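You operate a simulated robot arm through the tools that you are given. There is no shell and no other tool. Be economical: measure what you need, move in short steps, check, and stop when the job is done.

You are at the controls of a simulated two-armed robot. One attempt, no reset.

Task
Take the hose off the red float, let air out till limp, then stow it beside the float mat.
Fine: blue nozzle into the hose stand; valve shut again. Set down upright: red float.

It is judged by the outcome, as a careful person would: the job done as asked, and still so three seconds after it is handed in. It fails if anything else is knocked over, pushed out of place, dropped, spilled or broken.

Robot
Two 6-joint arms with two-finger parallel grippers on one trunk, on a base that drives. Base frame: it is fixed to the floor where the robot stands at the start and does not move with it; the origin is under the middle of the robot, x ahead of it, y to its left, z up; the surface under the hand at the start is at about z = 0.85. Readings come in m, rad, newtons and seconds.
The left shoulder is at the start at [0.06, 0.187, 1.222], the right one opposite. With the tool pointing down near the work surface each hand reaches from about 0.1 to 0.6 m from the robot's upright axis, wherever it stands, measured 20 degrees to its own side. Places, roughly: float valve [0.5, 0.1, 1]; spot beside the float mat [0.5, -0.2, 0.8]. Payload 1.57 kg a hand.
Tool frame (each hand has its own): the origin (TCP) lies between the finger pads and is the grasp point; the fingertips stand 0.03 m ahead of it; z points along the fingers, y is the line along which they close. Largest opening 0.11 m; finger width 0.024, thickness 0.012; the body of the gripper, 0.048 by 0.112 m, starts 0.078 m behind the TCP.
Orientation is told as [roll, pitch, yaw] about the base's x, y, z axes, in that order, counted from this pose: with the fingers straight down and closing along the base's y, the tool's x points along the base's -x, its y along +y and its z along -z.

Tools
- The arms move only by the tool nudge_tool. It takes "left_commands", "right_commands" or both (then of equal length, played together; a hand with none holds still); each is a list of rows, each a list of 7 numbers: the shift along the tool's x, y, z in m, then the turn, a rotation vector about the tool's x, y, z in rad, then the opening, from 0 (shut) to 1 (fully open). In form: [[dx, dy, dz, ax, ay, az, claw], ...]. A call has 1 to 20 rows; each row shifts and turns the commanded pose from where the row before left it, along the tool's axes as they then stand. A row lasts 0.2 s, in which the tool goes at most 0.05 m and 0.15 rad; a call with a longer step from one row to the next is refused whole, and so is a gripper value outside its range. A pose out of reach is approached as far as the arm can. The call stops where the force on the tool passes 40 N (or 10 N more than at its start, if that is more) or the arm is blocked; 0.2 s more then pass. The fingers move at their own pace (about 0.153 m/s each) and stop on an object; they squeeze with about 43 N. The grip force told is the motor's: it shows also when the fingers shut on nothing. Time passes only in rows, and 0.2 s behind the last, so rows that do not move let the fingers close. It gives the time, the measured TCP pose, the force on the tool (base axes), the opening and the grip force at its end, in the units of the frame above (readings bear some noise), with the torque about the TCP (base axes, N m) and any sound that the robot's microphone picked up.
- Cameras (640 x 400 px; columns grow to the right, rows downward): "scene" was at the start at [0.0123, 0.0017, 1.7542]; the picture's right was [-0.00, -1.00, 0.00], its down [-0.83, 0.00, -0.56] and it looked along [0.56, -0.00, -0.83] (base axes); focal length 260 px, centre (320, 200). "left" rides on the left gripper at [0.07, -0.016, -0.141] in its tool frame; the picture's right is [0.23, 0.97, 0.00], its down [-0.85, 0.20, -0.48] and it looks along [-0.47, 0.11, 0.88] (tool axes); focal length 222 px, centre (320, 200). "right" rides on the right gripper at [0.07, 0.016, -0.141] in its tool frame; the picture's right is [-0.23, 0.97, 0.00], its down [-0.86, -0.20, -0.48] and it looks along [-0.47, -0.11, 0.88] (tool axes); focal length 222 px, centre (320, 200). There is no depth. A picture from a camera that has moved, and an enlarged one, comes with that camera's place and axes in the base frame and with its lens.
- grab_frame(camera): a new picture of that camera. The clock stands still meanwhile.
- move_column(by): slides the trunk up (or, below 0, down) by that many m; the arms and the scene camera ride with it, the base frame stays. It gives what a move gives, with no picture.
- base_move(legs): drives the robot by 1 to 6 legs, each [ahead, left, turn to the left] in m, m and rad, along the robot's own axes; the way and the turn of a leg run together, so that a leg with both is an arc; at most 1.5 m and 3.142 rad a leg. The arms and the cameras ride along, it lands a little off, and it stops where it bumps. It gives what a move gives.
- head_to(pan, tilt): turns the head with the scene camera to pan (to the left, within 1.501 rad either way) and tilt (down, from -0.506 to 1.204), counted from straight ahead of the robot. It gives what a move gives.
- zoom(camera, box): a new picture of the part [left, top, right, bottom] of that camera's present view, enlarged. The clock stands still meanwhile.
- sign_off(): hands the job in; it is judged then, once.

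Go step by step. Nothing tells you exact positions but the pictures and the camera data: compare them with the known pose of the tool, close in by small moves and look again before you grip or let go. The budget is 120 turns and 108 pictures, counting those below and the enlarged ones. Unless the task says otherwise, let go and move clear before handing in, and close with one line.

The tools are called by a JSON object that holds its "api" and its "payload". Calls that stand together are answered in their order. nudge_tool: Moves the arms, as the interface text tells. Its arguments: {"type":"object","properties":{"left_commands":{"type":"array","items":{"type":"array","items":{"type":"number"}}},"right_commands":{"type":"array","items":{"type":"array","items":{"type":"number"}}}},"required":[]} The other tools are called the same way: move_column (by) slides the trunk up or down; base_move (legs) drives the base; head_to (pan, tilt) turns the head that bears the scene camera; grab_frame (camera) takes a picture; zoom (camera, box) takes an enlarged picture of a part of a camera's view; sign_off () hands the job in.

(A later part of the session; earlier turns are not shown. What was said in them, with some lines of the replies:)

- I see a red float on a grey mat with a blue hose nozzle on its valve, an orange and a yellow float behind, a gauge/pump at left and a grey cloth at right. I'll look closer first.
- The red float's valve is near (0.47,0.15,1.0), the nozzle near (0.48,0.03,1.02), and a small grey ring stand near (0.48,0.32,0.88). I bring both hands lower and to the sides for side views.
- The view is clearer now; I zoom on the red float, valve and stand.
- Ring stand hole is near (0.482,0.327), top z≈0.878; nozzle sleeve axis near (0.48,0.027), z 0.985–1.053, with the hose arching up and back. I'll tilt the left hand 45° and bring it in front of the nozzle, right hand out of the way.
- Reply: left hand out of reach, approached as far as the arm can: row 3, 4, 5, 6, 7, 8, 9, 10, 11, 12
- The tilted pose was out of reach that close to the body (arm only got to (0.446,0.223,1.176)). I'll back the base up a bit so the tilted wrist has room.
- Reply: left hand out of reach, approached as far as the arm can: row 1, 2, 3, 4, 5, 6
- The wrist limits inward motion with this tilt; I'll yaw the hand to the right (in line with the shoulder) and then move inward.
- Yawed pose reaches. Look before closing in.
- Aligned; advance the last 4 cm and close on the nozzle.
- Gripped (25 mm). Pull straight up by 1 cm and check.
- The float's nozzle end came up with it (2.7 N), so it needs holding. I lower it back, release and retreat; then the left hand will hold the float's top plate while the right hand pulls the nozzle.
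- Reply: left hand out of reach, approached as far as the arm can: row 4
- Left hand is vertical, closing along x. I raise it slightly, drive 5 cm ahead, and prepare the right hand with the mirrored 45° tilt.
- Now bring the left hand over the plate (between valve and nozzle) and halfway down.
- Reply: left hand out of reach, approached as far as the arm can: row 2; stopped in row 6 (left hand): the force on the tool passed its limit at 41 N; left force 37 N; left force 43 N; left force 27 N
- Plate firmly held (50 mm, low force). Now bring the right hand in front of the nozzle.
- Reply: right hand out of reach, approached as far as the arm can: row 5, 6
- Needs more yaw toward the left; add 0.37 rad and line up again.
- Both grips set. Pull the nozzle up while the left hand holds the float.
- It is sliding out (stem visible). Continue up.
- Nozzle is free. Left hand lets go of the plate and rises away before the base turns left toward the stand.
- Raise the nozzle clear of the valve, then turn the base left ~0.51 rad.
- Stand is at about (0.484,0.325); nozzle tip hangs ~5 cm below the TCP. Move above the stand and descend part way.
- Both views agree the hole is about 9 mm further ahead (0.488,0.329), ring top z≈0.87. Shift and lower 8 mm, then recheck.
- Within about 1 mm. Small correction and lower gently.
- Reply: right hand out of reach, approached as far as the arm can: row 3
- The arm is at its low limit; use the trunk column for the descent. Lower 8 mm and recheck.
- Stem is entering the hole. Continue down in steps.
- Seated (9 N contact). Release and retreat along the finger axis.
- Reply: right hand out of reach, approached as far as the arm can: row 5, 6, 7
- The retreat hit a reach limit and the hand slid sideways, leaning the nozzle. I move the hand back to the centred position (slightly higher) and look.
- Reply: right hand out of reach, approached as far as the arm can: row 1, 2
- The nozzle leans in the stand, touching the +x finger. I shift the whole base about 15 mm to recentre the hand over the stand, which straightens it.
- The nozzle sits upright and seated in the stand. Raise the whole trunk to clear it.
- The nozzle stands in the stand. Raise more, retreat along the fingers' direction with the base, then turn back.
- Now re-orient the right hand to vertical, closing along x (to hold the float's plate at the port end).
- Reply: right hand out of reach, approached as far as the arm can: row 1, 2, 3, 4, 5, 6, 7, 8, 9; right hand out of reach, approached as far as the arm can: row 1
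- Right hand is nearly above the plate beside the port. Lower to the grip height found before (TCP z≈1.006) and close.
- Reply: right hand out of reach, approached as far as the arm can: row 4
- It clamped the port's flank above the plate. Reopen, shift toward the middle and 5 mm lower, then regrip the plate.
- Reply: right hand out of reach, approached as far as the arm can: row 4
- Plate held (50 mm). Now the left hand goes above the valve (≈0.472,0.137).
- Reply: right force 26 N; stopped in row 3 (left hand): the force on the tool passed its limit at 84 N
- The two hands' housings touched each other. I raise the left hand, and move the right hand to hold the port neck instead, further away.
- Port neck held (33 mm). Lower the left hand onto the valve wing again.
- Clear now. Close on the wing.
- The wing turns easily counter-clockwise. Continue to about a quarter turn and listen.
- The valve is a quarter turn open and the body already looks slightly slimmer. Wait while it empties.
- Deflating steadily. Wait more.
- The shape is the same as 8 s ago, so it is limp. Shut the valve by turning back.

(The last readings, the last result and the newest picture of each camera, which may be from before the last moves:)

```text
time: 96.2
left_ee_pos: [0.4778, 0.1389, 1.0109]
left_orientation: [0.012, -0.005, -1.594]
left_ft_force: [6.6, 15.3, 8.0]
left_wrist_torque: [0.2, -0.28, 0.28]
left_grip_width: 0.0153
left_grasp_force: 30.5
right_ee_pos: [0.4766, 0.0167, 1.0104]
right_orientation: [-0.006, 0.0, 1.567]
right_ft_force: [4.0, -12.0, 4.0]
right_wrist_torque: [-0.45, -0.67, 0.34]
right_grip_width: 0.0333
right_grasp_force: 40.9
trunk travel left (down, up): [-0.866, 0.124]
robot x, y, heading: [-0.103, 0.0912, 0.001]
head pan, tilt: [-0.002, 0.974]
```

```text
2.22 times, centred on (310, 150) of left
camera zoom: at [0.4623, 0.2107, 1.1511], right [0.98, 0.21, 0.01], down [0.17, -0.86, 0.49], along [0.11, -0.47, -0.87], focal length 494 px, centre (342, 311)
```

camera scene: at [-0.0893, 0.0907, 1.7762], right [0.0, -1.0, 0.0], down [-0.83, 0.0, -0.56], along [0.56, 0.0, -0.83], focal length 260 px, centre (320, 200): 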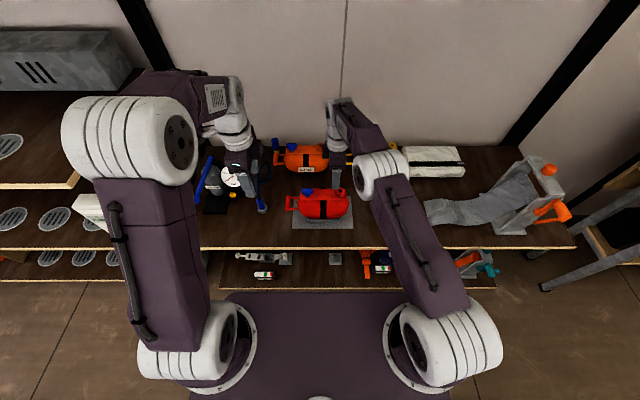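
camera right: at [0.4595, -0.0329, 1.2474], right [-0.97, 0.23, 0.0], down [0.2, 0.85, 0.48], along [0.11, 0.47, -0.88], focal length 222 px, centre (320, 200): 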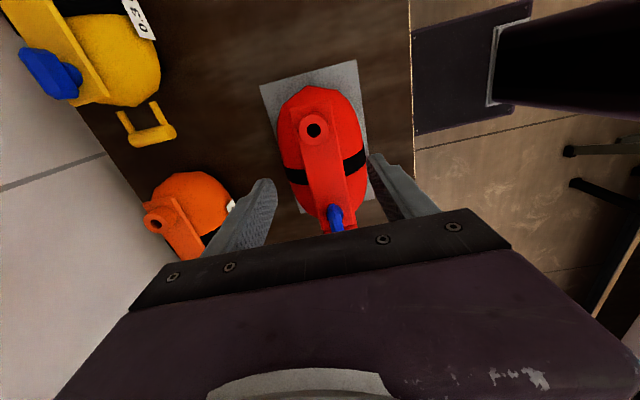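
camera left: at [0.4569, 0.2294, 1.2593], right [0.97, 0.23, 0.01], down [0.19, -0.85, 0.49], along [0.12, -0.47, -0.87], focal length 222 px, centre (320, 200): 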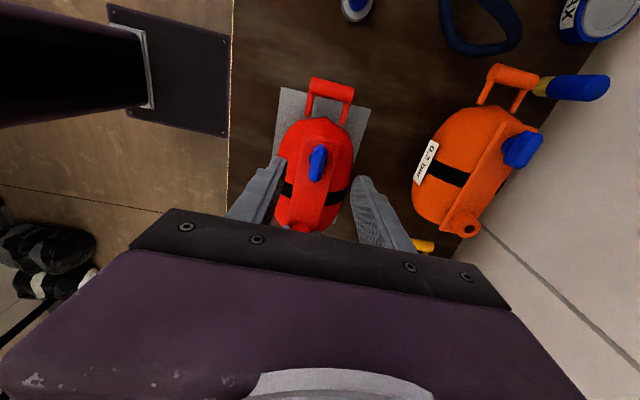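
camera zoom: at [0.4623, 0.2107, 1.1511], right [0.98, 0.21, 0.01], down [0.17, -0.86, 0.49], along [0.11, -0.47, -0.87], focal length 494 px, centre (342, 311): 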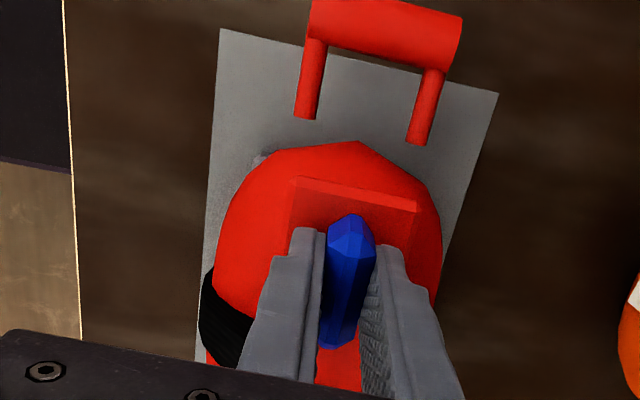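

Valve is at its shut stop. Both hands hold the float well (port neck and valve wing), so I lift with the trunk column.

{"api": "nudge_tool", "payload": {"left_commands": [[0.0015, 0, 0, 0, 0, -0.01, 0], [0, 0, 0, 0, 0, 0, 0]]}}

{"api": "move_column", "payload": {"by": 0.03}}

{"api": "grab_frame", "payload": {"camera": "scene"}}

```text
time: 96.8
left_ee_pos: [0.4767, 0.1384, 1.0109]
left_orientation: [0.01, -0.007, -1.583]
left_ft_force: [4.6, 5.1, 1.0]
left_wrist_torque: [0.54, -0.27, 0.23]
left_grip_width: 0.0157
left_grasp_force: 31.4
right_ee_pos: [0.477, 0.0182, 1.0114]
right_orientation: [-0.006, -0.002, 1.568]
right_ft_force: [3.3, -5.2, 4.3]
right_wrist_torque: [-0.62, -0.51, 0.2]
right_grip_width: 0.0334
right_grasp_force: 41.2
trunk travel left (down, up): [-0.866, 0.124]
robot x, y, heading: [-0.1033, 0.0879, 0.002]
head pan, tilt: [-0.002, 0.974]
```

```text
time: 97.5
left_ee_pos: [0.4761, 0.1392, 1.0439]
left_orientation: [0.008, -0.007, -1.583]
left_ft_force: [0.0, -0.5, 3.0]
left_wrist_torque: [-0.01, 0.01, -0.01]
left_grip_width: 0.0002
left_grasp_force: 21.3
right_ee_pos: [0.4767, 0.0175, 1.0413]
right_orientation: [-0.005, -0.003, 1.569]
right_ft_force: [-0.6, 0.2, -0.1]
right_wrist_torque: [0.03, -0.01, 0.01]
right_grip_width: 0.0224
right_grasp_force: 0.2
trunk travel left (down, up): [-0.896, 0.094]
robot x, y, heading: [-0.1025, 0.0902, 0.004]
head pan, tilt: [-0.002, 0.974]
```

```text
15 pictures are left
camera scene: at [-0.0893, 0.0915, 1.8004], right [0.0, -1.0, 0.0], down [-0.83, 0.0, -0.56], along [0.56, 0.0, -0.83], focal length 260 px, centre (320, 200)
```

scene: 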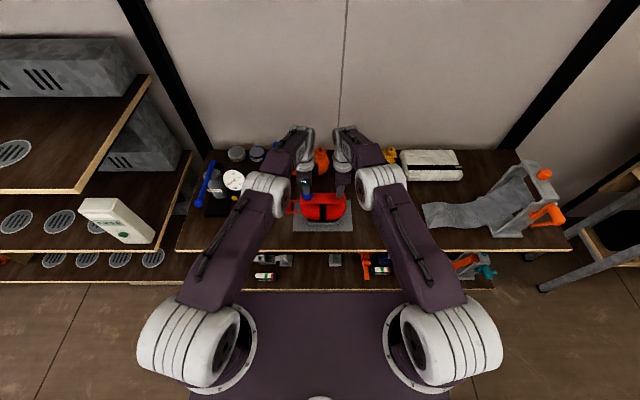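

Both grips slipped off. Check the float.

{"api": "zoom", "payload": {"camera": "scene", "box": [270, 140, 370, 240]}}

```text
4.00 times, centred on (320, 190) of scene
camera zoom: at [-0.0893, 0.0915, 1.8004], right [0.0, -1.0, 0.0], down [-0.83, 0.0, -0.56], along [0.56, 0.0, -0.83], focal length 1041 px, centre (320, 240)
```

zoom: 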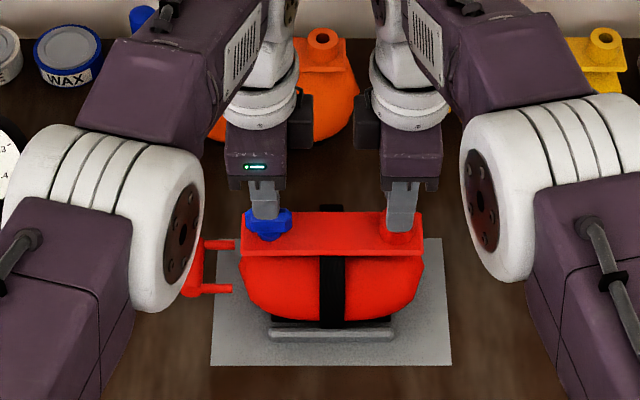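

The float stayed upright on the mat. New plan: right hand grips the plate firmly near the middle, left hand grips the handle bar (≈0.483,0.218,0.91).

{"api": "nudge_tool", "payload": {"left_commands": [[0, 0, -0.04, 0, 0, 0, 0.1], [0.04, 0, -0.025, 0, 0, 0, 0.6], [0.04, 0.005, -0.015, 0, 0, 0, 0.6], [0, 0, 0, 0, 0, -0.143, 0.6], [0, 0, 0, 0, 0, -0.143, 0.6], [0, 0, 0, 0, 0, -0.143, 0.6], [0, 0, 0, 0, 0, -0.143, 0.6], [0, 0, 0, 0, 0, -0.143, 0.6], [0, 0, 0, 0, 0, -0.143, 0.6], [0, 0, 0, 0, 0, -0.143, 0.6], [0, 0, 0, 0, 0, -0.143, 0.6], [0, 0, 0, 0, 0, -0.143, 0.6], [0, 0, 0, 0, 0, -0.143, 0.6], [0, 0, 0, 0, 0, -0.143, 0.6], [0, 0, 0, 0, 0, 0, 0.6]], "right_commands": [[0, 0, -0.03, 0, 0, 0, 0.75], [-0.02, 0, 0, 0, 0, 0, 0.75], [-0.021, -0.001, 0, 0, 0, 0, 0.75], [0, 0, 0.03, 0, 0, 0, 0.75], [0, 0, 0.025, 0, 0, 0, 0.75], [0, 0, 0, 0, 0, 0, 0.75], [0, 0, 0, 0, 0, 0, 0.75], [0, 0, 0, 0, 0, 0, 0.75], [0, 0, 0, 0, 0, 0, 0.75], [0, 0, 0, 0, 0, 0, 0.75], [0, 0, 0, 0, 0, 0, 0.75], [0, 0, 0, 0, 0, 0, 0.75], [0, 0, 0, 0, 0, 0, 0.75], [0, 0, 0, 0, 0, 0, 0.75], [0, 0, 0, 0, 0, 0, 0.75]]}}

{"api": "grab_frame", "payload": {"camera": "left"}}

```text
time: 100.7
left_ee_pos: [0.4825, 0.2208, 1.1216]
left_orientation: [-0.005, -0.011, -0.01]
left_ft_force: [0.1, -0.1, -0.3]
left_wrist_torque: [0.01, 0.01, 0.04]
left_grip_width: 0.0659
left_grasp_force: 0.1
right_ee_pos: [0.4683, 0.054, 1.0175]
right_orientation: [-0.006, -0.001, 1.568]
right_ft_force: [-0.3, -0.2, -0.5]
right_wrist_torque: [0.0, -0.05, 0.01]
right_grip_width: 0.0825
right_grasp_force: 0.2
right hand out of reach, approached as far as the arm can: row 3, 5
trunk travel left (down, up): [-0.896, 0.094]
robot x, y, heading: [-0.099, 0.0906, 0.001]
head pan, tilt: [-0.002, 0.974]
```

```text
13 pictures are left
camera left: at [0.4116, 0.2063, 1.2613], right [-0.22, 0.98, -0.01], down [0.85, 0.2, 0.49], along [0.48, 0.1, -0.87], focal length 222 px, centre (320, 200)
```

left: 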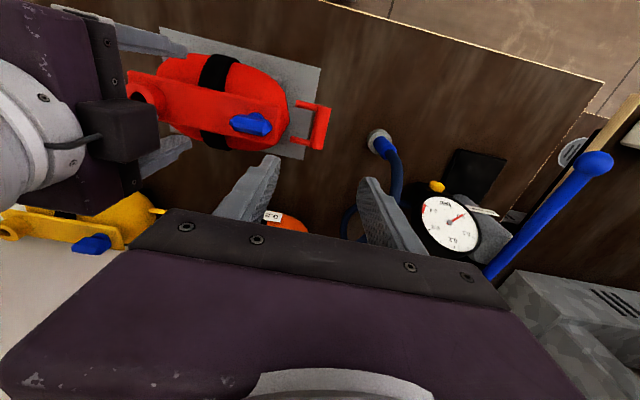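

Reach is at its edge; I raise a little, drive 5 cm closer and bring the hands back over their grips.

{"api": "move_column", "payload": {"by": 0.03}}

{"api": "base_move", "payload": {"legs": [[0.06, 0, 0]]}}

{"api": "nudge_tool", "payload": {"left_commands": [[0.03, 0, 0, 0, 0, 0, 0.42], [0.03, 0, 0, 0, 0, 0, 0.42], [0, 0, 0, 0, 0, 0, 0.42]], "right_commands": [[0, 0.025, 0, 0, 0, 0, 0.75], [0, 0.025, 0, 0, 0, 0, 0.75], [0, 0, 0, 0, 0, 0, 0.75]]}}

```text
time: 101.5
left_ee_pos: [0.4821, 0.2213, 1.151]
left_orientation: [-0.007, -0.01, -0.01]
left_ft_force: [0.2, -0.1, 0.6]
left_wrist_torque: [0.01, 0.03, -0.02]
left_grip_width: 0.0662
left_grasp_force: 0.1
right_ee_pos: [0.4676, 0.0554, 1.0475]
right_orientation: [-0.005, -0.001, 1.568]
right_ft_force: [0.2, -0.2, 0.7]
right_wrist_torque: [-0.01, 0.0, 0.0]
right_grip_width: 0.0824
right_grasp_force: 0.0
trunk travel left (down, up): [-0.926, 0.064]
robot x, y, heading: [-0.0986, 0.089, 0.004]
head pan, tilt: [-0.002, 0.974]
```

```text
time: 102.5
left_ee_pos: [0.5336, 0.2208, 1.1563]
left_orientation: [-0.006, -0.02, -0.009]
left_ft_force: [-1.4, 0.0, -0.5]
left_wrist_torque: [-0.01, -0.12, 0.01]
left_grip_width: 0.0659
left_grasp_force: 0.2
right_ee_pos: [0.5192, 0.0555, 1.0507]
right_orientation: [-0.013, -0.002, 1.569]
right_ft_force: [-1.1, -0.3, 0.7]
right_wrist_torque: [0.0, -0.1, 0.03]
right_grip_width: 0.0826
right_grasp_force: 0.1
trunk travel left (down, up): [-0.926, 0.064]
robot x, y, heading: [-0.0418, 0.0862, -0.003]
head pan, tilt: [-0.002, 0.974]
```

```text
time: 103.2
left_ee_pos: [0.4843, 0.2215, 1.1498]
left_orientation: [-0.007, -0.01, -0.007]
left_ft_force: [0.0, 0.1, -0.2]
left_wrist_torque: [0.01, 0.06, 0.02]
left_grip_width: 0.0461
left_grasp_force: 0.0
right_ee_pos: [0.4784, 0.0565, 1.0461]
right_orientation: [-0.004, -0.002, 1.569]
right_ft_force: [-0.3, -0.2, -1.3]
right_wrist_torque: [-0.02, -0.01, 0.0]
right_grip_width: 0.0824
right_grasp_force: 0.1
trunk travel left (down, up): [-0.926, 0.064]
robot x, y, heading: [-0.0435, 0.0892, 0.007]
head pan, tilt: [-0.002, 0.974]
```

{"api": "move_column", "payload": {"by": -0.045}}

{"api": "nudge_tool", "payload": {"left_commands": [[0.003, -0.002, 0.04, 0, 0, 0, 0.42], [0, 0, 0.04, 0, 0, 0, 0.42], [0, 0, 0.04, 0, 0, 0, 0.42], [0, 0, 0.03, 0, 0, 0, 0.42], [0, 0, 0, 0, 0, 0, 0.42], [0, 0, 0, 0, 0, 0, 0.42]], "right_commands": [[0, 0, 0, 0, 0, 0, 0.75], [0, 0, 0.006, 0, 0, 0, 0.75], [0, 0, 0.006, 0, 0, 0, 0.75], [0, 0, 0, 0, 0, 0, 0.75], [0, 0, 0, 0, 0, 0, 0.75], [0, 0, 0, 0, 0, 0, 0.75]]}}

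{"api": "grab_frame", "payload": {"camera": "left"}}

{"api": "zoom", "payload": {"camera": "scene", "box": [250, 160, 370, 256]}}

```text
time: 104.1
left_ee_pos: [0.4828, 0.2222, 1.1054]
left_orientation: [-0.006, -0.009, -0.008]
left_ft_force: [-0.9, 0.3, -0.5]
left_wrist_torque: [0.02, 0.02, 0.02]
left_grip_width: 0.0462
left_grasp_force: 0.0
right_ee_pos: [0.4779, 0.0562, 1.002]
right_orientation: [-0.005, -0.002, 1.568]
right_ft_force: [0.8, -0.4, 0.1]
right_wrist_torque: [0.01, -0.01, 0.02]
right_grip_width: 0.0826
right_grasp_force: 0.1
trunk travel left (down, up): [-0.881, 0.109]
robot x, y, heading: [-0.0382, 0.0926, 0.006]
head pan, tilt: [-0.002, 0.974]
```

```text
time: 105.5
left_ee_pos: [0.4819, 0.2207, 0.957]
left_orientation: [-0.005, -0.011, -0.01]
left_ft_force: [0.6, -0.1, 0.1]
left_wrist_torque: [0.01, -0.02, -0.03]
left_grip_width: 0.0462
left_grasp_force: 0.0
right_ee_pos: [0.4763, 0.0569, 0.9898]
right_orientation: [-0.005, 0.0, 1.569]
right_ft_force: [-0.1, 1.0, 0.0]
right_wrist_torque: [0.0, 0.0, -0.04]
right_grip_width: 0.0822
right_grasp_force: 0.0
trunk travel left (down, up): [-0.881, 0.109]
robot x, y, heading: [-0.0409, 0.0909, -0.006]
head pan, tilt: [-0.002, 0.974]
```

```text
12 pictures are left
camera left: at [0.4114, 0.2057, 1.0966], right [-0.22, 0.98, -0.01], down [0.85, 0.19, 0.49], along [0.48, 0.1, -0.87], focal length 222 px, centre (320, 200)
```

left: 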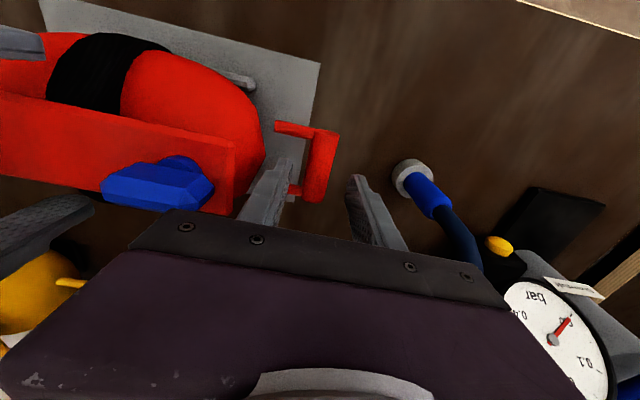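

```text
4.17 times, centred on (310, 208) of scene
camera zoom: at [-0.0295, 0.0916, 1.7852], right [0.0, -1.0, 0.0], down [-0.83, 0.0, -0.56], along [0.56, 0.0, -0.83], focal length 1084 px, centre (362, 167)
```

zoom: 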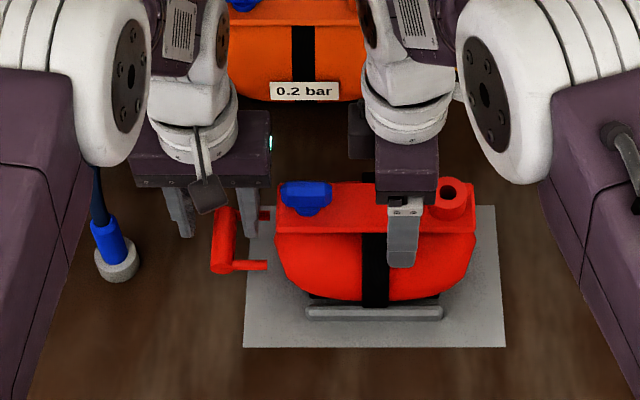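

Left fingers straddle the bar correctly. Lower the last 4.7 cm and close both hands.

{"api": "nudge_tool", "payload": {"left_commands": [[0.001, 0, 0.02, 0, 0, 0, 0.42], [0, 0, 0.02, 0, 0, 0, 0.42], [0, 0, 0.007, 0, 0, 0, 0.42], [0, 0, 0, 0, 0, 0, 0.3], [0, 0, 0, 0, 0, 0, 0.15], [0, 0, 0, 0, 0, 0, 0.0], [0, 0, 0, 0, 0, 0, 0.0]], "right_commands": [[0, 0, 0, 0, 0, 0, 0.75], [0, 0, 0, 0, 0, 0, 0.75], [0, 0, 0, 0, 0, 0, 0.65], [0, 0, 0, 0, 0, 0, 0.55], [0, 0, 0, 0, 0, 0, 0.45], [0, 0, 0, 0, 0, 0, 0.3], [0, 0, 0, 0, 0, 0, 0.2]]}}

```text
time: 106.8
left_ee_pos: [0.4794, 0.2195, 0.9125]
left_orientation: [-0.006, -0.021, -0.009]
left_ft_force: [8.3, 0.8, -3.2]
left_wrist_torque: [-0.08, 0.79, 0.78]
left_grip_width: 0.0221
left_grasp_force: 35.1
right_ee_pos: [0.4762, 0.0564, 0.9993]
right_orientation: [-0.024, -0.006, 1.57]
right_ft_force: [-15.4, -7.0, 45.5]
right_wrist_torque: [0.01, 0.76, 0.54]
right_grip_width: 0.0602
right_grasp_force: 42.6
trunk travel left (down, up): [-0.881, 0.109]
robot x, y, heading: [-0.0438, 0.0922, -0.0]
head pan, tilt: [-0.002, 0.974]
stopped in row 6 (right hand): the force on the tool passed its limit at 43 N (the readings are from after the stop); the commanded pose is now the measured one
```

Left holds the handle. The right hand wedged on the body; ease it up to the plate edges.

{"api": "nudge_tool", "payload": {"right_commands": [[0, 0, -0.003, 0, 0, 0, 0.2], [0, 0, -0.003, 0, 0, 0, 0.2], [0, 0, -0.001, 0, 0, 0, 0.2], [0, 0, 0, 0, 0, 0, 0.2]]}}

```text
time: 107.8
left_ee_pos: [0.4782, 0.2186, 0.9124]
left_orientation: [-0.006, -0.017, -0.009]
left_ft_force: [5.0, -0.2, 2.2]
left_wrist_torque: [-0.16, 0.19, 0.74]
left_grip_width: 0.0215
left_grasp_force: 34.8
right_ee_pos: [0.4767, 0.0569, 1.0031]
right_orientation: [-0.021, -0.009, 1.57]
right_ft_force: [-6.6, -2.3, 38.8]
right_wrist_torque: [-0.05, 0.27, 0.27]
right_grip_width: 0.0516
right_grasp_force: 43.2
trunk travel left (down, up): [-0.881, 0.109]
robot x, y, heading: [-0.0418, 0.0885, 0.006]
head pan, tilt: [-0.002, 0.974]
```

{"api": "nudge_tool", "payload": {"right_commands": [[0, 0, -0.003, 0, 0, 0, 0.2], [0, 0, 0, 0, 0, 0, 0.2], [0, 0, 0, 0, 0, 0, 0.2]]}}

```text
time: 108.6
left_ee_pos: [0.4792, 0.2191, 0.9119]
left_orientation: [-0.005, -0.016, -0.008]
left_ft_force: [-3.4, -4.8, 20.0]
left_wrist_torque: [-0.09, 0.33, 0.52]
left_grip_width: 0.0217
left_grasp_force: 34.6
right_ee_pos: [0.4769, 0.0572, 1.0047]
right_orientation: [-0.021, -0.004, 1.568]
right_ft_force: [-0.9, 5.8, 6.8]
right_wrist_torque: [-0.75, -0.36, -0.31]
right_grip_width: 0.0496
right_grasp_force: 43.2
trunk travel left (down, up): [-0.881, 0.109]
robot x, y, heading: [-0.0403, 0.0896, -0.004]
head pan, tilt: [-0.002, 0.974]
```

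Plate gripped (49.6 mm), handle gripped. Lift 1.5 cm gently and check the grips.

{"api": "move_column", "payload": {"by": 0.012}}

{"api": "zoom", "payload": {"camera": "scene", "box": [250, 160, 370, 256]}}

```text
time: 109.2
left_ee_pos: [0.4812, 0.2192, 0.9222]
left_orientation: [-0.006, -0.014, -0.01]
left_ft_force: [0.9, -11.3, 6.3]
left_wrist_torque: [-0.07, 0.35, 0.41]
left_grip_width: 0.0219
left_grasp_force: 34.0
right_ee_pos: [0.4784, 0.0575, 1.014]
right_orientation: [-0.016, -0.006, 1.569]
right_ft_force: [-1.4, 11.3, -9.9]
right_wrist_torque: [-0.07, -0.26, -0.29]
right_grip_width: 0.0499
right_grasp_force: 42.9
trunk travel left (down, up): [-0.893, 0.097]
robot x, y, heading: [-0.039, 0.0918, 0.0]
head pan, tilt: [-0.002, 0.974]
```

```text
4.17 times, centred on (310, 208) of scene
camera zoom: at [-0.0302, 0.0913, 1.797], right [0.0, -1.0, 0.0], down [-0.83, 0.0, -0.56], along [0.56, 0.0, -0.83], focal length 1084 px, centre (362, 167)
```

zoom: 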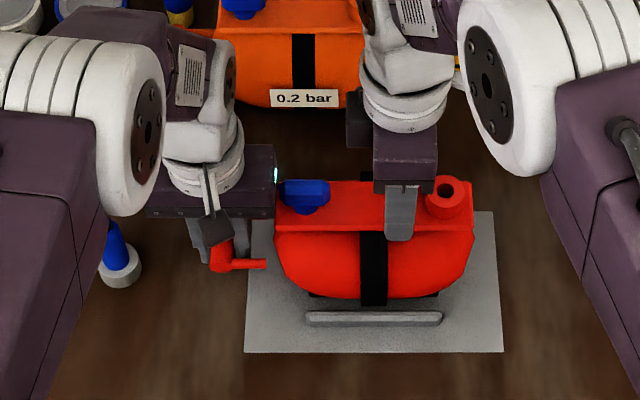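

Float is rising level with both grips intact. Lift further.

{"api": "move_column", "payload": {"by": 0.015}}

{"api": "move_column", "payload": {"by": 0.025}}

{"api": "zoom", "payload": {"camera": "scene", "box": [250, 160, 370, 256]}}

```text
time: 109.8
left_ee_pos: [0.4811, 0.2187, 0.9371]
left_orientation: [-0.006, -0.014, -0.01]
left_ft_force: [1.2, -13.8, 7.5]
left_wrist_torque: [-0.03, 0.37, 0.55]
left_grip_width: 0.0216
left_grasp_force: 34.9
right_ee_pos: [0.4789, 0.0576, 1.0297]
right_orientation: [-0.015, -0.005, 1.569]
right_ft_force: [-2.7, 13.7, -10.7]
right_wrist_torque: [0.02, -0.17, -0.18]
right_grip_width: 0.0497
right_grasp_force: 42.7
trunk travel left (down, up): [-0.908, 0.082]
robot x, y, heading: [-0.0385, 0.0887, -0.001]
head pan, tilt: [-0.002, 0.974]
```

```text
time: 110.5
left_ee_pos: [0.4822, 0.219, 0.9609]
left_orientation: [-0.008, -0.012, -0.008]
left_ft_force: [3.6, -15.2, 6.9]
left_wrist_torque: [0.02, 0.41, 0.53]
left_grip_width: 0.0218
left_grasp_force: 34.7
right_ee_pos: [0.4792, 0.0583, 1.0546]
right_orientation: [-0.014, -0.005, 1.571]
right_ft_force: [-4.2, 16.8, -11.2]
right_wrist_torque: [0.22, -0.01, 0.05]
right_grip_width: 0.0496
right_grasp_force: 42.9
trunk travel left (down, up): [-0.933, 0.057]
robot x, y, heading: [-0.0407, 0.0915, 0.003]
head pan, tilt: [-0.002, 0.974]
```

```text
4.17 times, centred on (310, 208) of scene
camera zoom: at [-0.0286, 0.0914, 1.8372], right [0.0, -1.0, 0.0], down [-0.83, 0.0, -0.56], along [0.56, 0.0, -0.83], focal length 1084 px, centre (362, 167)
```

zoom: 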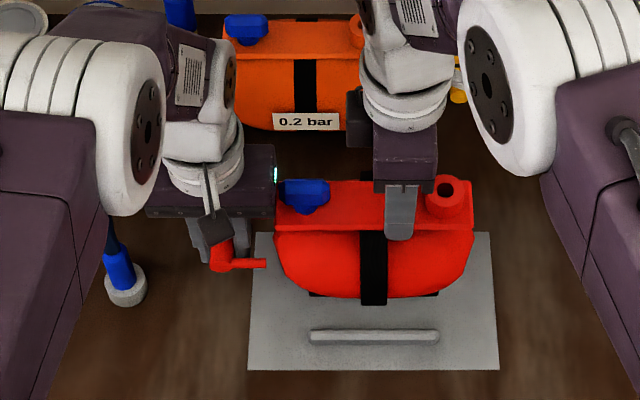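

Clear of the mat. Drive the base 0.283 m to the right to the spot beside the mat.

{"api": "base_move", "payload": {"legs": [[0.01, -0.14, 0], [0, -0.145, 0]]}}

{"api": "grab_frame", "payload": {"camera": "scene"}}

```text
time: 112.8
left_ee_pos: [0.4934, -0.0678, 0.9613]
left_orientation: [-0.009, -0.012, -0.015]
left_ft_force: [4.4, -19.7, 5.6]
left_wrist_torque: [0.03, 0.16, 0.65]
left_grip_width: 0.0215
left_grasp_force: 34.8
right_ee_pos: [0.4905, -0.2289, 1.0548]
right_orientation: [-0.014, -0.003, 1.565]
right_ft_force: [-3.4, 20.6, -11.0]
right_wrist_torque: [0.71, 0.3, 0.09]
right_grip_width: 0.0494
right_grasp_force: 43.2
trunk travel left (down, up): [-0.933, 0.057]
robot x, y, heading: [-0.0327, -0.1926, -0.005]
head pan, tilt: [-0.002, 0.974]
```

```text
8 pictures are left
camera scene: at [-0.0182, -0.1917, 1.8372], right [0.0, -1.0, 0.0], down [-0.83, 0.0, -0.56], along [0.56, 0.0, -0.83], focal length 260 px, centre (320, 200)
```

scene: 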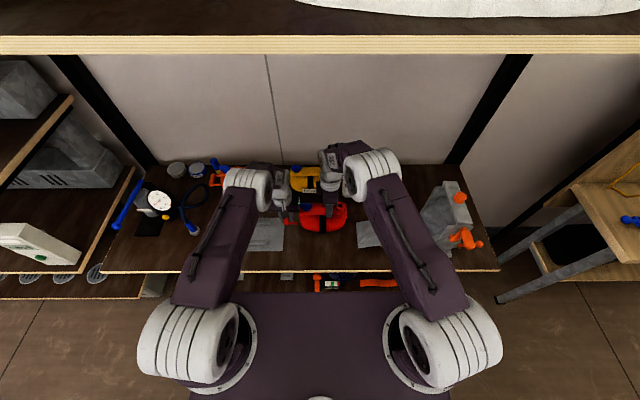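

The float hangs between mat and cloth, centre ≈(0.49,-0.208), clear of both. Ease the internal load and lower it.

{"api": "nudge_tool", "payload": {"left_commands": [[0, -0.002, 0, 0, 0, 0, 0], [0, 0, 0, 0, 0, 0, 0]]}}

{"api": "move_column", "payload": {"by": -0.025}}

{"api": "move_column", "payload": {"by": -0.02}}

{"api": "zoom", "payload": {"camera": "scene", "box": [250, 170, 400, 270]}}

```text
time: 113.4
left_ee_pos: [0.4922, -0.0697, 0.9619]
left_orientation: [-0.007, -0.013, -0.012]
left_ft_force: [4.8, 14.9, -12.3]
left_wrist_torque: [-0.07, 0.3, 0.63]
left_grip_width: 0.0217
left_grasp_force: 35.0
right_ee_pos: [0.4902, -0.2309, 1.0539]
right_orientation: [-0.014, -0.003, 1.563]
right_ft_force: [-4.1, -15.3, 7.6]
right_wrist_torque: [0.46, 0.12, 0.16]
right_grip_width: 0.0498
right_grasp_force: 43.1
trunk travel left (down, up): [-0.933, 0.057]
robot x, y, heading: [-0.0322, -0.1972, -0.003]
head pan, tilt: [-0.002, 0.974]
```

```text
time: 114.2
left_ee_pos: [0.4914, -0.071, 0.9355]
left_orientation: [-0.007, -0.01, -0.012]
left_ft_force: [6.2, 27.9, -16.3]
left_wrist_torque: [-0.1, 0.14, 0.61]
left_grip_width: 0.0217
left_grasp_force: 34.8
right_ee_pos: [0.4909, -0.2313, 1.0298]
right_orientation: [-0.015, -0.004, 1.563]
right_ft_force: [-6.0, -28.3, 10.8]
right_wrist_torque: [0.05, 0.38, 0.27]
right_grip_width: 0.0496
right_grasp_force: 43.2
trunk travel left (down, up): [-0.908, 0.082]
robot x, y, heading: [-0.029, -0.1977, 0.0]
head pan, tilt: [-0.002, 0.974]
```

```text
time: 114.8
left_ee_pos: [0.4924, -0.0712, 0.9172]
left_orientation: [-0.007, -0.012, -0.012]
left_ft_force: [5.9, 33.1, -16.4]
left_wrist_torque: [-0.21, 0.11, 0.56]
left_grip_width: 0.0218
left_grasp_force: 35.2
right_ee_pos: [0.4905, -0.2323, 1.0092]
right_orientation: [-0.013, -0.004, 1.566]
right_ft_force: [-4.5, -34.0, 11.3]
right_wrist_torque: [-0.5, 0.38, 0.12]
right_grip_width: 0.0496
right_grasp_force: 42.7
trunk travel left (down, up): [-0.888, 0.102]
robot x, y, heading: [-0.0336, -0.2001, -0.006]
head pan, tilt: [-0.002, 0.974]
```

```text
4.00 times, centred on (325, 220) of scene
camera zoom: at [-0.0182, -0.1949, 1.7922], right [0.0, -1.0, 0.0], down [-0.83, 0.0, -0.56], along [0.56, 0.0, -0.83], focal length 1041 px, centre (300, 120)
```

zoom: 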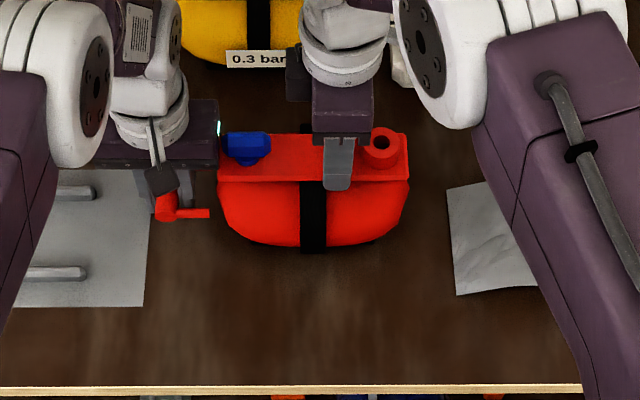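

Clear of mat and cloth. Relax the side load and lower the last centimetre in steps.

{"api": "nudge_tool", "payload": {"left_commands": [[0, 0.0012, 0, 0, 0, 0, 0], [0, 0, 0, 0, 0, 0, 0]]}}

{"api": "move_column", "payload": {"by": -0.007}}

{"api": "move_column", "payload": {"by": -0.003}}

```text
time: 115.4
left_ee_pos: [0.4916, -0.0716, 0.9165]
left_orientation: [-0.007, -0.011, -0.013]
left_ft_force: [4.3, 31.1, -13.9]
left_wrist_torque: [-0.13, 0.14, 0.55]
left_grip_width: 0.0217
left_grasp_force: 35.0
right_ee_pos: [0.4896, -0.2326, 1.0108]
right_orientation: [-0.015, -0.003, 1.566]
right_ft_force: [-3.8, -30.2, 10.0]
right_wrist_torque: [-0.55, 0.25, 0.08]
right_grip_width: 0.0494
right_grasp_force: 43.2
trunk travel left (down, up): [-0.888, 0.102]
robot x, y, heading: [-0.0347, -0.1977, -0.0]
head pan, tilt: [-0.002, 0.974]
```

```text
time: 116.0
left_ee_pos: [0.4925, -0.0706, 0.9104]
left_orientation: [-0.008, -0.013, -0.013]
left_ft_force: [4.2, 30.3, -13.4]
left_wrist_torque: [-0.15, 0.23, 0.5]
left_grip_width: 0.0217
left_grasp_force: 35.1
right_ee_pos: [0.4905, -0.2309, 1.0029]
right_orientation: [-0.014, -0.003, 1.566]
right_ft_force: [-4.3, -30.2, 8.7]
right_wrist_torque: [-0.7, 0.11, 0.02]
right_grip_width: 0.0497
right_grasp_force: 42.9
trunk travel left (down, up): [-0.881, 0.109]
robot x, y, heading: [-0.0295, -0.1948, 0.001]
head pan, tilt: [-0.002, 0.974]
```

```text
time: 116.5
left_ee_pos: [0.4919, -0.0703, 0.9088]
left_orientation: [-0.007, -0.015, -0.013]
left_ft_force: [3.1, 30.7, 0.0]
left_wrist_torque: [-0.14, 0.45, 0.56]
left_grip_width: 0.0214
left_grasp_force: 34.7
right_ee_pos: [0.4889, -0.2318, 1.0017]
right_orientation: [-0.017, -0.003, 1.566]
right_ft_force: [-3.1, -30.6, 17.6]
right_wrist_torque: [-1.04, 0.28, -0.04]
right_grip_width: 0.0498
right_grasp_force: 42.7
trunk travel left (down, up): [-0.878, 0.112]
robot x, y, heading: [-0.0316, -0.1947, -0.002]
head pan, tilt: [-0.002, 0.974]
```

Float is resting on the table. Relieve the side load before letting go.

{"api": "nudge_tool", "payload": {"left_commands": [[0, 0.002, 0, 0, 0, 0, 0], [0, 0.001, 0, 0, 0, 0, 0], [0, 0, 0, 0, 0, 0, 0]]}}

```text
time: 117.3
left_ee_pos: [0.4901, -0.0704, 0.9088]
left_orientation: [-0.007, -0.017, -0.014]
left_ft_force: [11.3, 7.1, 3.2]
left_wrist_torque: [-0.02, 0.62, 0.6]
left_grip_width: 0.0216
left_grasp_force: 35.1
right_ee_pos: [0.4893, -0.2319, 1.0016]
right_orientation: [-0.019, -0.009, 1.566]
right_ft_force: [-4.1, -16.0, 22.4]
right_wrist_torque: [-0.03, 0.12, 0.8]
right_grip_width: 0.0493
right_grasp_force: 42.3
trunk travel left (down, up): [-0.878, 0.112]
robot x, y, heading: [-0.0314, -0.197, -0.005]
head pan, tilt: [-0.002, 0.974]
```

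{"api": "nudge_tool", "payload": {"left_commands": [[0, 0, 0, 0, 0, 0, 0.15], [0, 0, 0, 0, 0, 0, 0.3], [0, 0, 0, 0, 0, 0, 0.42], [0, 0, 0, 0, 0, 0, 0.42], [0, 0, 0, 0, 0, 0, 0.42], [0, 0, 0, 0, 0, 0, 0.42]], "right_commands": [[0, 0, 0, 0, 0, 0, 0.45], [0, 0, 0, 0, 0, 0, 0.5], [0, 0, 0, 0, 0, 0, 0.6], [0, 0, 0, 0, 0, 0, 0.7], [0, 0, 0, 0, 0, 0, 0.7], [0, 0, 0, 0, 0, 0, 0.7]]}}

{"api": "grab_frame", "payload": {"camera": "left"}}

```text
time: 118.7
left_ee_pos: [0.4915, -0.0683, 0.9079]
left_orientation: [-0.007, -0.012, -0.013]
left_ft_force: [-0.8, 0.7, 0.2]
left_wrist_torque: [-0.03, 0.0, -0.03]
left_grip_width: 0.0454
left_grasp_force: 0.1
right_ee_pos: [0.4892, -0.2307, 1.0017]
right_orientation: [-0.016, -0.005, 1.563]
right_ft_force: [0.0, -0.7, -0.3]
right_wrist_torque: [0.01, 0.03, 0.02]
right_grip_width: 0.0769
right_grasp_force: 0.1
trunk travel left (down, up): [-0.878, 0.112]
robot x, y, heading: [-0.028, -0.1978, 0.001]
head pan, tilt: [-0.002, 0.974]
```

```text
6 pictures are left
camera left: at [0.4207, -0.0819, 1.0466], right [-0.21, 0.98, -0.01], down [0.85, 0.19, 0.49], along [0.48, 0.1, -0.87], focal length 222 px, centre (320, 200)
```

left: 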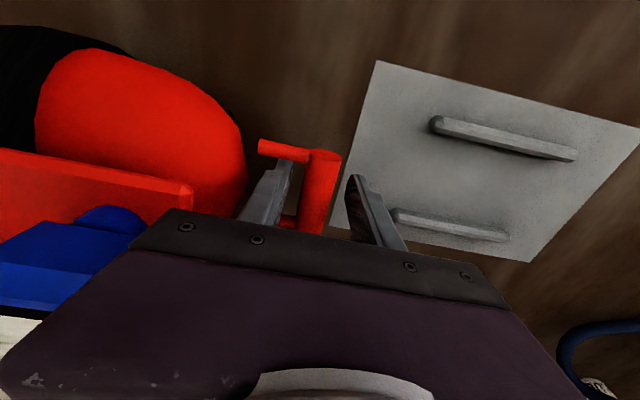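

Both hands are free and unloaded. Raise straight up and check.

{"api": "move_column", "payload": {"by": 0.11}}

{"api": "nudge_tool", "payload": {"left_commands": [[0, 0, -0.04, 0, 0, 0, 0.42], [0, 0, -0.04, 0, 0, 0, 0.42], [0, 0, 0, 0, 0, 0, 0.42]], "right_commands": [[0, 0, -0.03, 0, 0, 0, 0.7], [0, 0, -0.03, 0, 0, 0, 0.7], [0, 0, 0, 0, 0, 0, 0.7]]}}

{"api": "base_move", "payload": {"legs": [[-0.2, 0, 0]]}}

{"api": "zoom", "payload": {"camera": "scene", "box": [120, 100, 440, 300]}}

```text
time: 120.1
left_ee_pos: [0.4907, -0.0669, 1.018]
left_orientation: [-0.007, -0.013, -0.016]
left_ft_force: [-0.3, 0.8, -1.5]
left_wrist_torque: [0.0, -0.02, 0.0]
left_grip_width: 0.046
left_grasp_force: 0.0
right_ee_pos: [0.4896, -0.2306, 1.1099]
right_orientation: [-0.016, -0.004, 1.565]
right_ft_force: [-0.4, 0.1, 0.1]
right_wrist_torque: [0.04, -0.02, -0.01]
right_grip_width: 0.0772
right_grasp_force: 0.1
trunk travel left (down, up): [-0.988, 0.002]
robot x, y, heading: [-0.0299, -0.198, 0.001]
head pan, tilt: [-0.002, 0.974]
```

```text
time: 120.9
left_ee_pos: [0.4909, -0.0672, 1.0966]
left_orientation: [-0.007, -0.011, -0.013]
left_ft_force: [0.6, -0.1, -0.3]
left_wrist_torque: [-0.03, 0.02, -0.02]
left_grip_width: 0.0461
left_grasp_force: 0.0
right_ee_pos: [0.4897, -0.2314, 1.1715]
right_orientation: [-0.014, -0.006, 1.563]
right_ft_force: [0.4, 0.1, -0.3]
right_wrist_torque: [0.03, -0.03, 0.01]
right_grip_width: 0.077
right_grasp_force: 0.1
trunk travel left (down, up): [-0.988, 0.002]
robot x, y, heading: [-0.0301, -0.195, -0.002]
head pan, tilt: [-0.002, 0.974]
```

```text
time: 122.5
left_ee_pos: [0.292, -0.068, 1.0931]
left_orientation: [-0.006, -0.01, -0.015]
left_ft_force: [0.9, -0.3, -0.1]
left_wrist_torque: [0.03, 0.1, 0.0]
left_grip_width: 0.0463
left_grasp_force: 0.0
right_ee_pos: [0.2919, -0.2328, 1.169]
right_orientation: [-0.012, -0.005, 1.563]
right_ft_force: [0.2, 1.3, 0.1]
right_wrist_torque: [-0.02, 0.03, 0.01]
right_grip_width: 0.077
right_grasp_force: 0.1
trunk travel left (down, up): [-0.988, 0.002]
robot x, y, heading: [-0.2326, -0.1984, -0.002]
head pan, tilt: [-0.002, 0.974]
```

```text
2.00 times, centred on (280, 200) of scene
camera zoom: at [-0.2133, -0.1943, 1.8921], right [-0.01, -1.0, 0.0], down [-0.83, 0.0, -0.56], along [0.56, 0.0, -0.83], focal length 520 px, centre (400, 200)
```

zoom: 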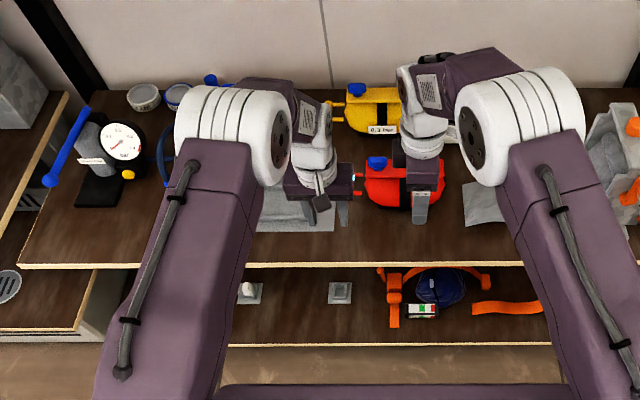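

Float stands upright beside the mat. Back away more for a final check of the nozzle and valve.

{"api": "base_move", "payload": {"legs": [[-0.3, 0.1, 0]]}}

{"api": "head_to", "payload": {"pan": 0.1, "tilt": 0.7}}

{"api": "zoom", "payload": {"camera": "scene", "box": [160, 120, 420, 290]}}

```text
time: 124.6
left_ee_pos: [-0.0092, 0.0357, 1.0954]
left_orientation: [-0.007, -0.011, -0.01]
left_ft_force: [-0.4, -0.1, -0.2]
left_wrist_torque: [0.02, 0.03, 0.02]
left_grip_width: 0.0461
left_grasp_force: 0.1
right_ee_pos: [-0.0092, -0.1311, 1.169]
right_orientation: [-0.015, -0.008, 1.568]
right_ft_force: [0.4, 0.5, 0.1]
right_wrist_torque: [0.01, 0.02, -0.02]
right_grip_width: 0.077
right_grasp_force: 0.1
trunk travel left (down, up): [-0.988, 0.002]
robot x, y, heading: [-0.5338, -0.0948, -0.001]
head pan, tilt: [-0.002, 0.974]
```

```text
time: 125.4
left_ee_pos: [-0.0118, 0.0351, 1.0964]
left_orientation: [-0.007, -0.013, -0.01]
left_ft_force: [-0.2, 0.2, 0.0]
left_wrist_torque: [0.01, -0.01, 0.01]
left_grip_width: 0.0462
left_grasp_force: 0.0
right_ee_pos: [-0.0112, -0.1307, 1.1719]
right_orientation: [-0.018, -0.005, 1.568]
right_ft_force: [-0.1, -0.2, 0.2]
right_wrist_torque: [-0.01, 0.01, 0.02]
right_grip_width: 0.0771
right_grasp_force: 0.0
trunk travel left (down, up): [-0.988, 0.002]
robot x, y, heading: [-0.5357, -0.0954, 0.001]
head pan, tilt: [0.099, 0.7]
```

```text
2.35 times, centred on (290, 205) of scene
camera zoom: at [-0.5072, -0.0861, 1.9137], right [0.1, -0.99, 0.0], down [-0.64, -0.06, -0.76], along [0.76, 0.08, -0.64], focal length 612 px, centre (391, 188)
```

zoom: 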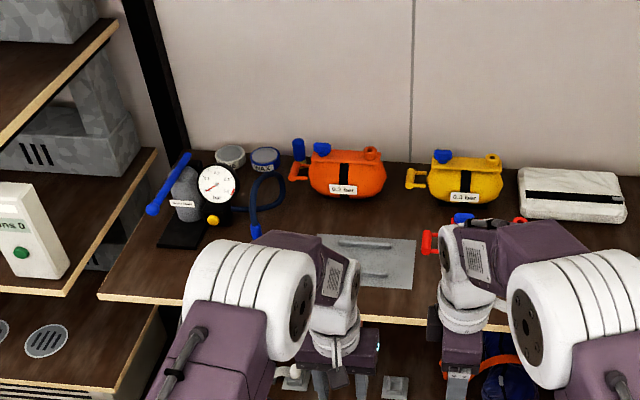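

{"api": "zoom", "payload": {"camera": "scene", "box": [330, 195, 390, 235]}}

{"api": "base_move", "payload": {"legs": [[0, -0.3, 0]]}}

{"api": "zoom", "payload": {"camera": "scene", "box": [120, 150, 300, 270]}}

```text
10.00 times, centred on (360, 215) of scene
camera zoom: at [-0.5072, -0.0861, 1.9137], right [0.1, -0.99, 0.0], down [-0.64, -0.06, -0.76], along [0.76, 0.08, -0.64], focal length 2602 px, centre (-80, 50)
```

zoom: 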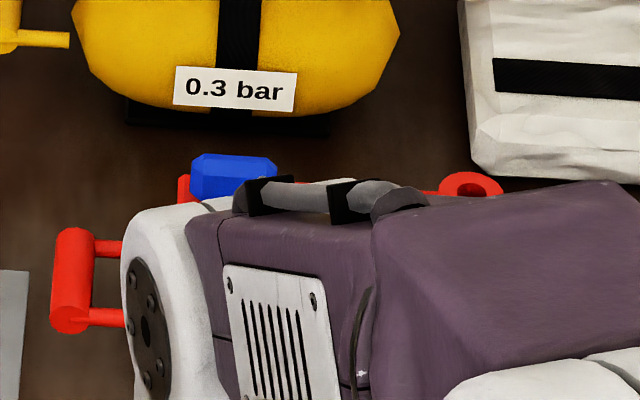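

```text
time: 127.5
left_ee_pos: [-0.0111, -0.2576, 1.0963]
left_orientation: [-0.009, -0.013, -0.005]
left_ft_force: [-0.7, 0.4, 0.1]
left_wrist_torque: [0.02, 0.0, -0.02]
left_grip_width: 0.046
left_grasp_force: 0.0
right_ee_pos: [-0.0112, -0.423, 1.1707]
right_orientation: [-0.016, -0.001, 1.573]
right_ft_force: [-0.3, -0.2, -0.6]
right_wrist_torque: [-0.03, 0.02, 0.0]
right_grip_width: 0.0769
right_grasp_force: 0.0
trunk travel left (down, up): [-0.988, 0.002]
robot x, y, heading: [-0.5335, -0.3964, 0.002]
head pan, tilt: [0.099, 0.7]
```

```text
3.33 times, centred on (210, 210) of scene
camera zoom: at [-0.5063, -0.3788, 1.9138], right [0.1, -0.99, 0.0], down [-0.64, -0.07, -0.76], along [0.76, 0.08, -0.64], focal length 867 px, centre (687, 167)
```

zoom: 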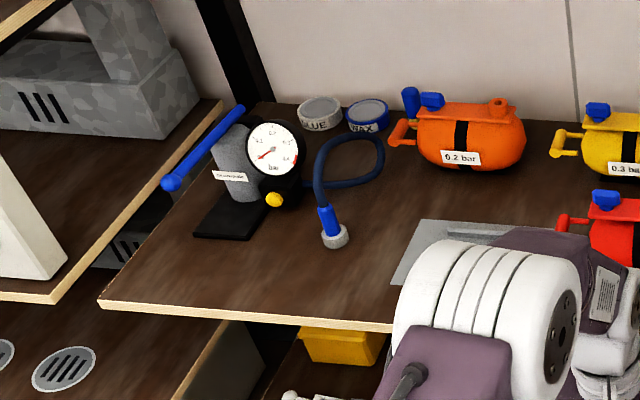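

The nozzle sits in the stand, the valve wing lies along the plate (shut), and the limp float is upright beside the mat. Both hands are well clear, so I'm handing in.

{"api": "sign_off", "payload": {}}

```text
The job is handed in.
```

The job is handed in: the hose is off the red float with its nozzle in the stand. The float is limp with its valve shut, and it stands upright beside the mat.
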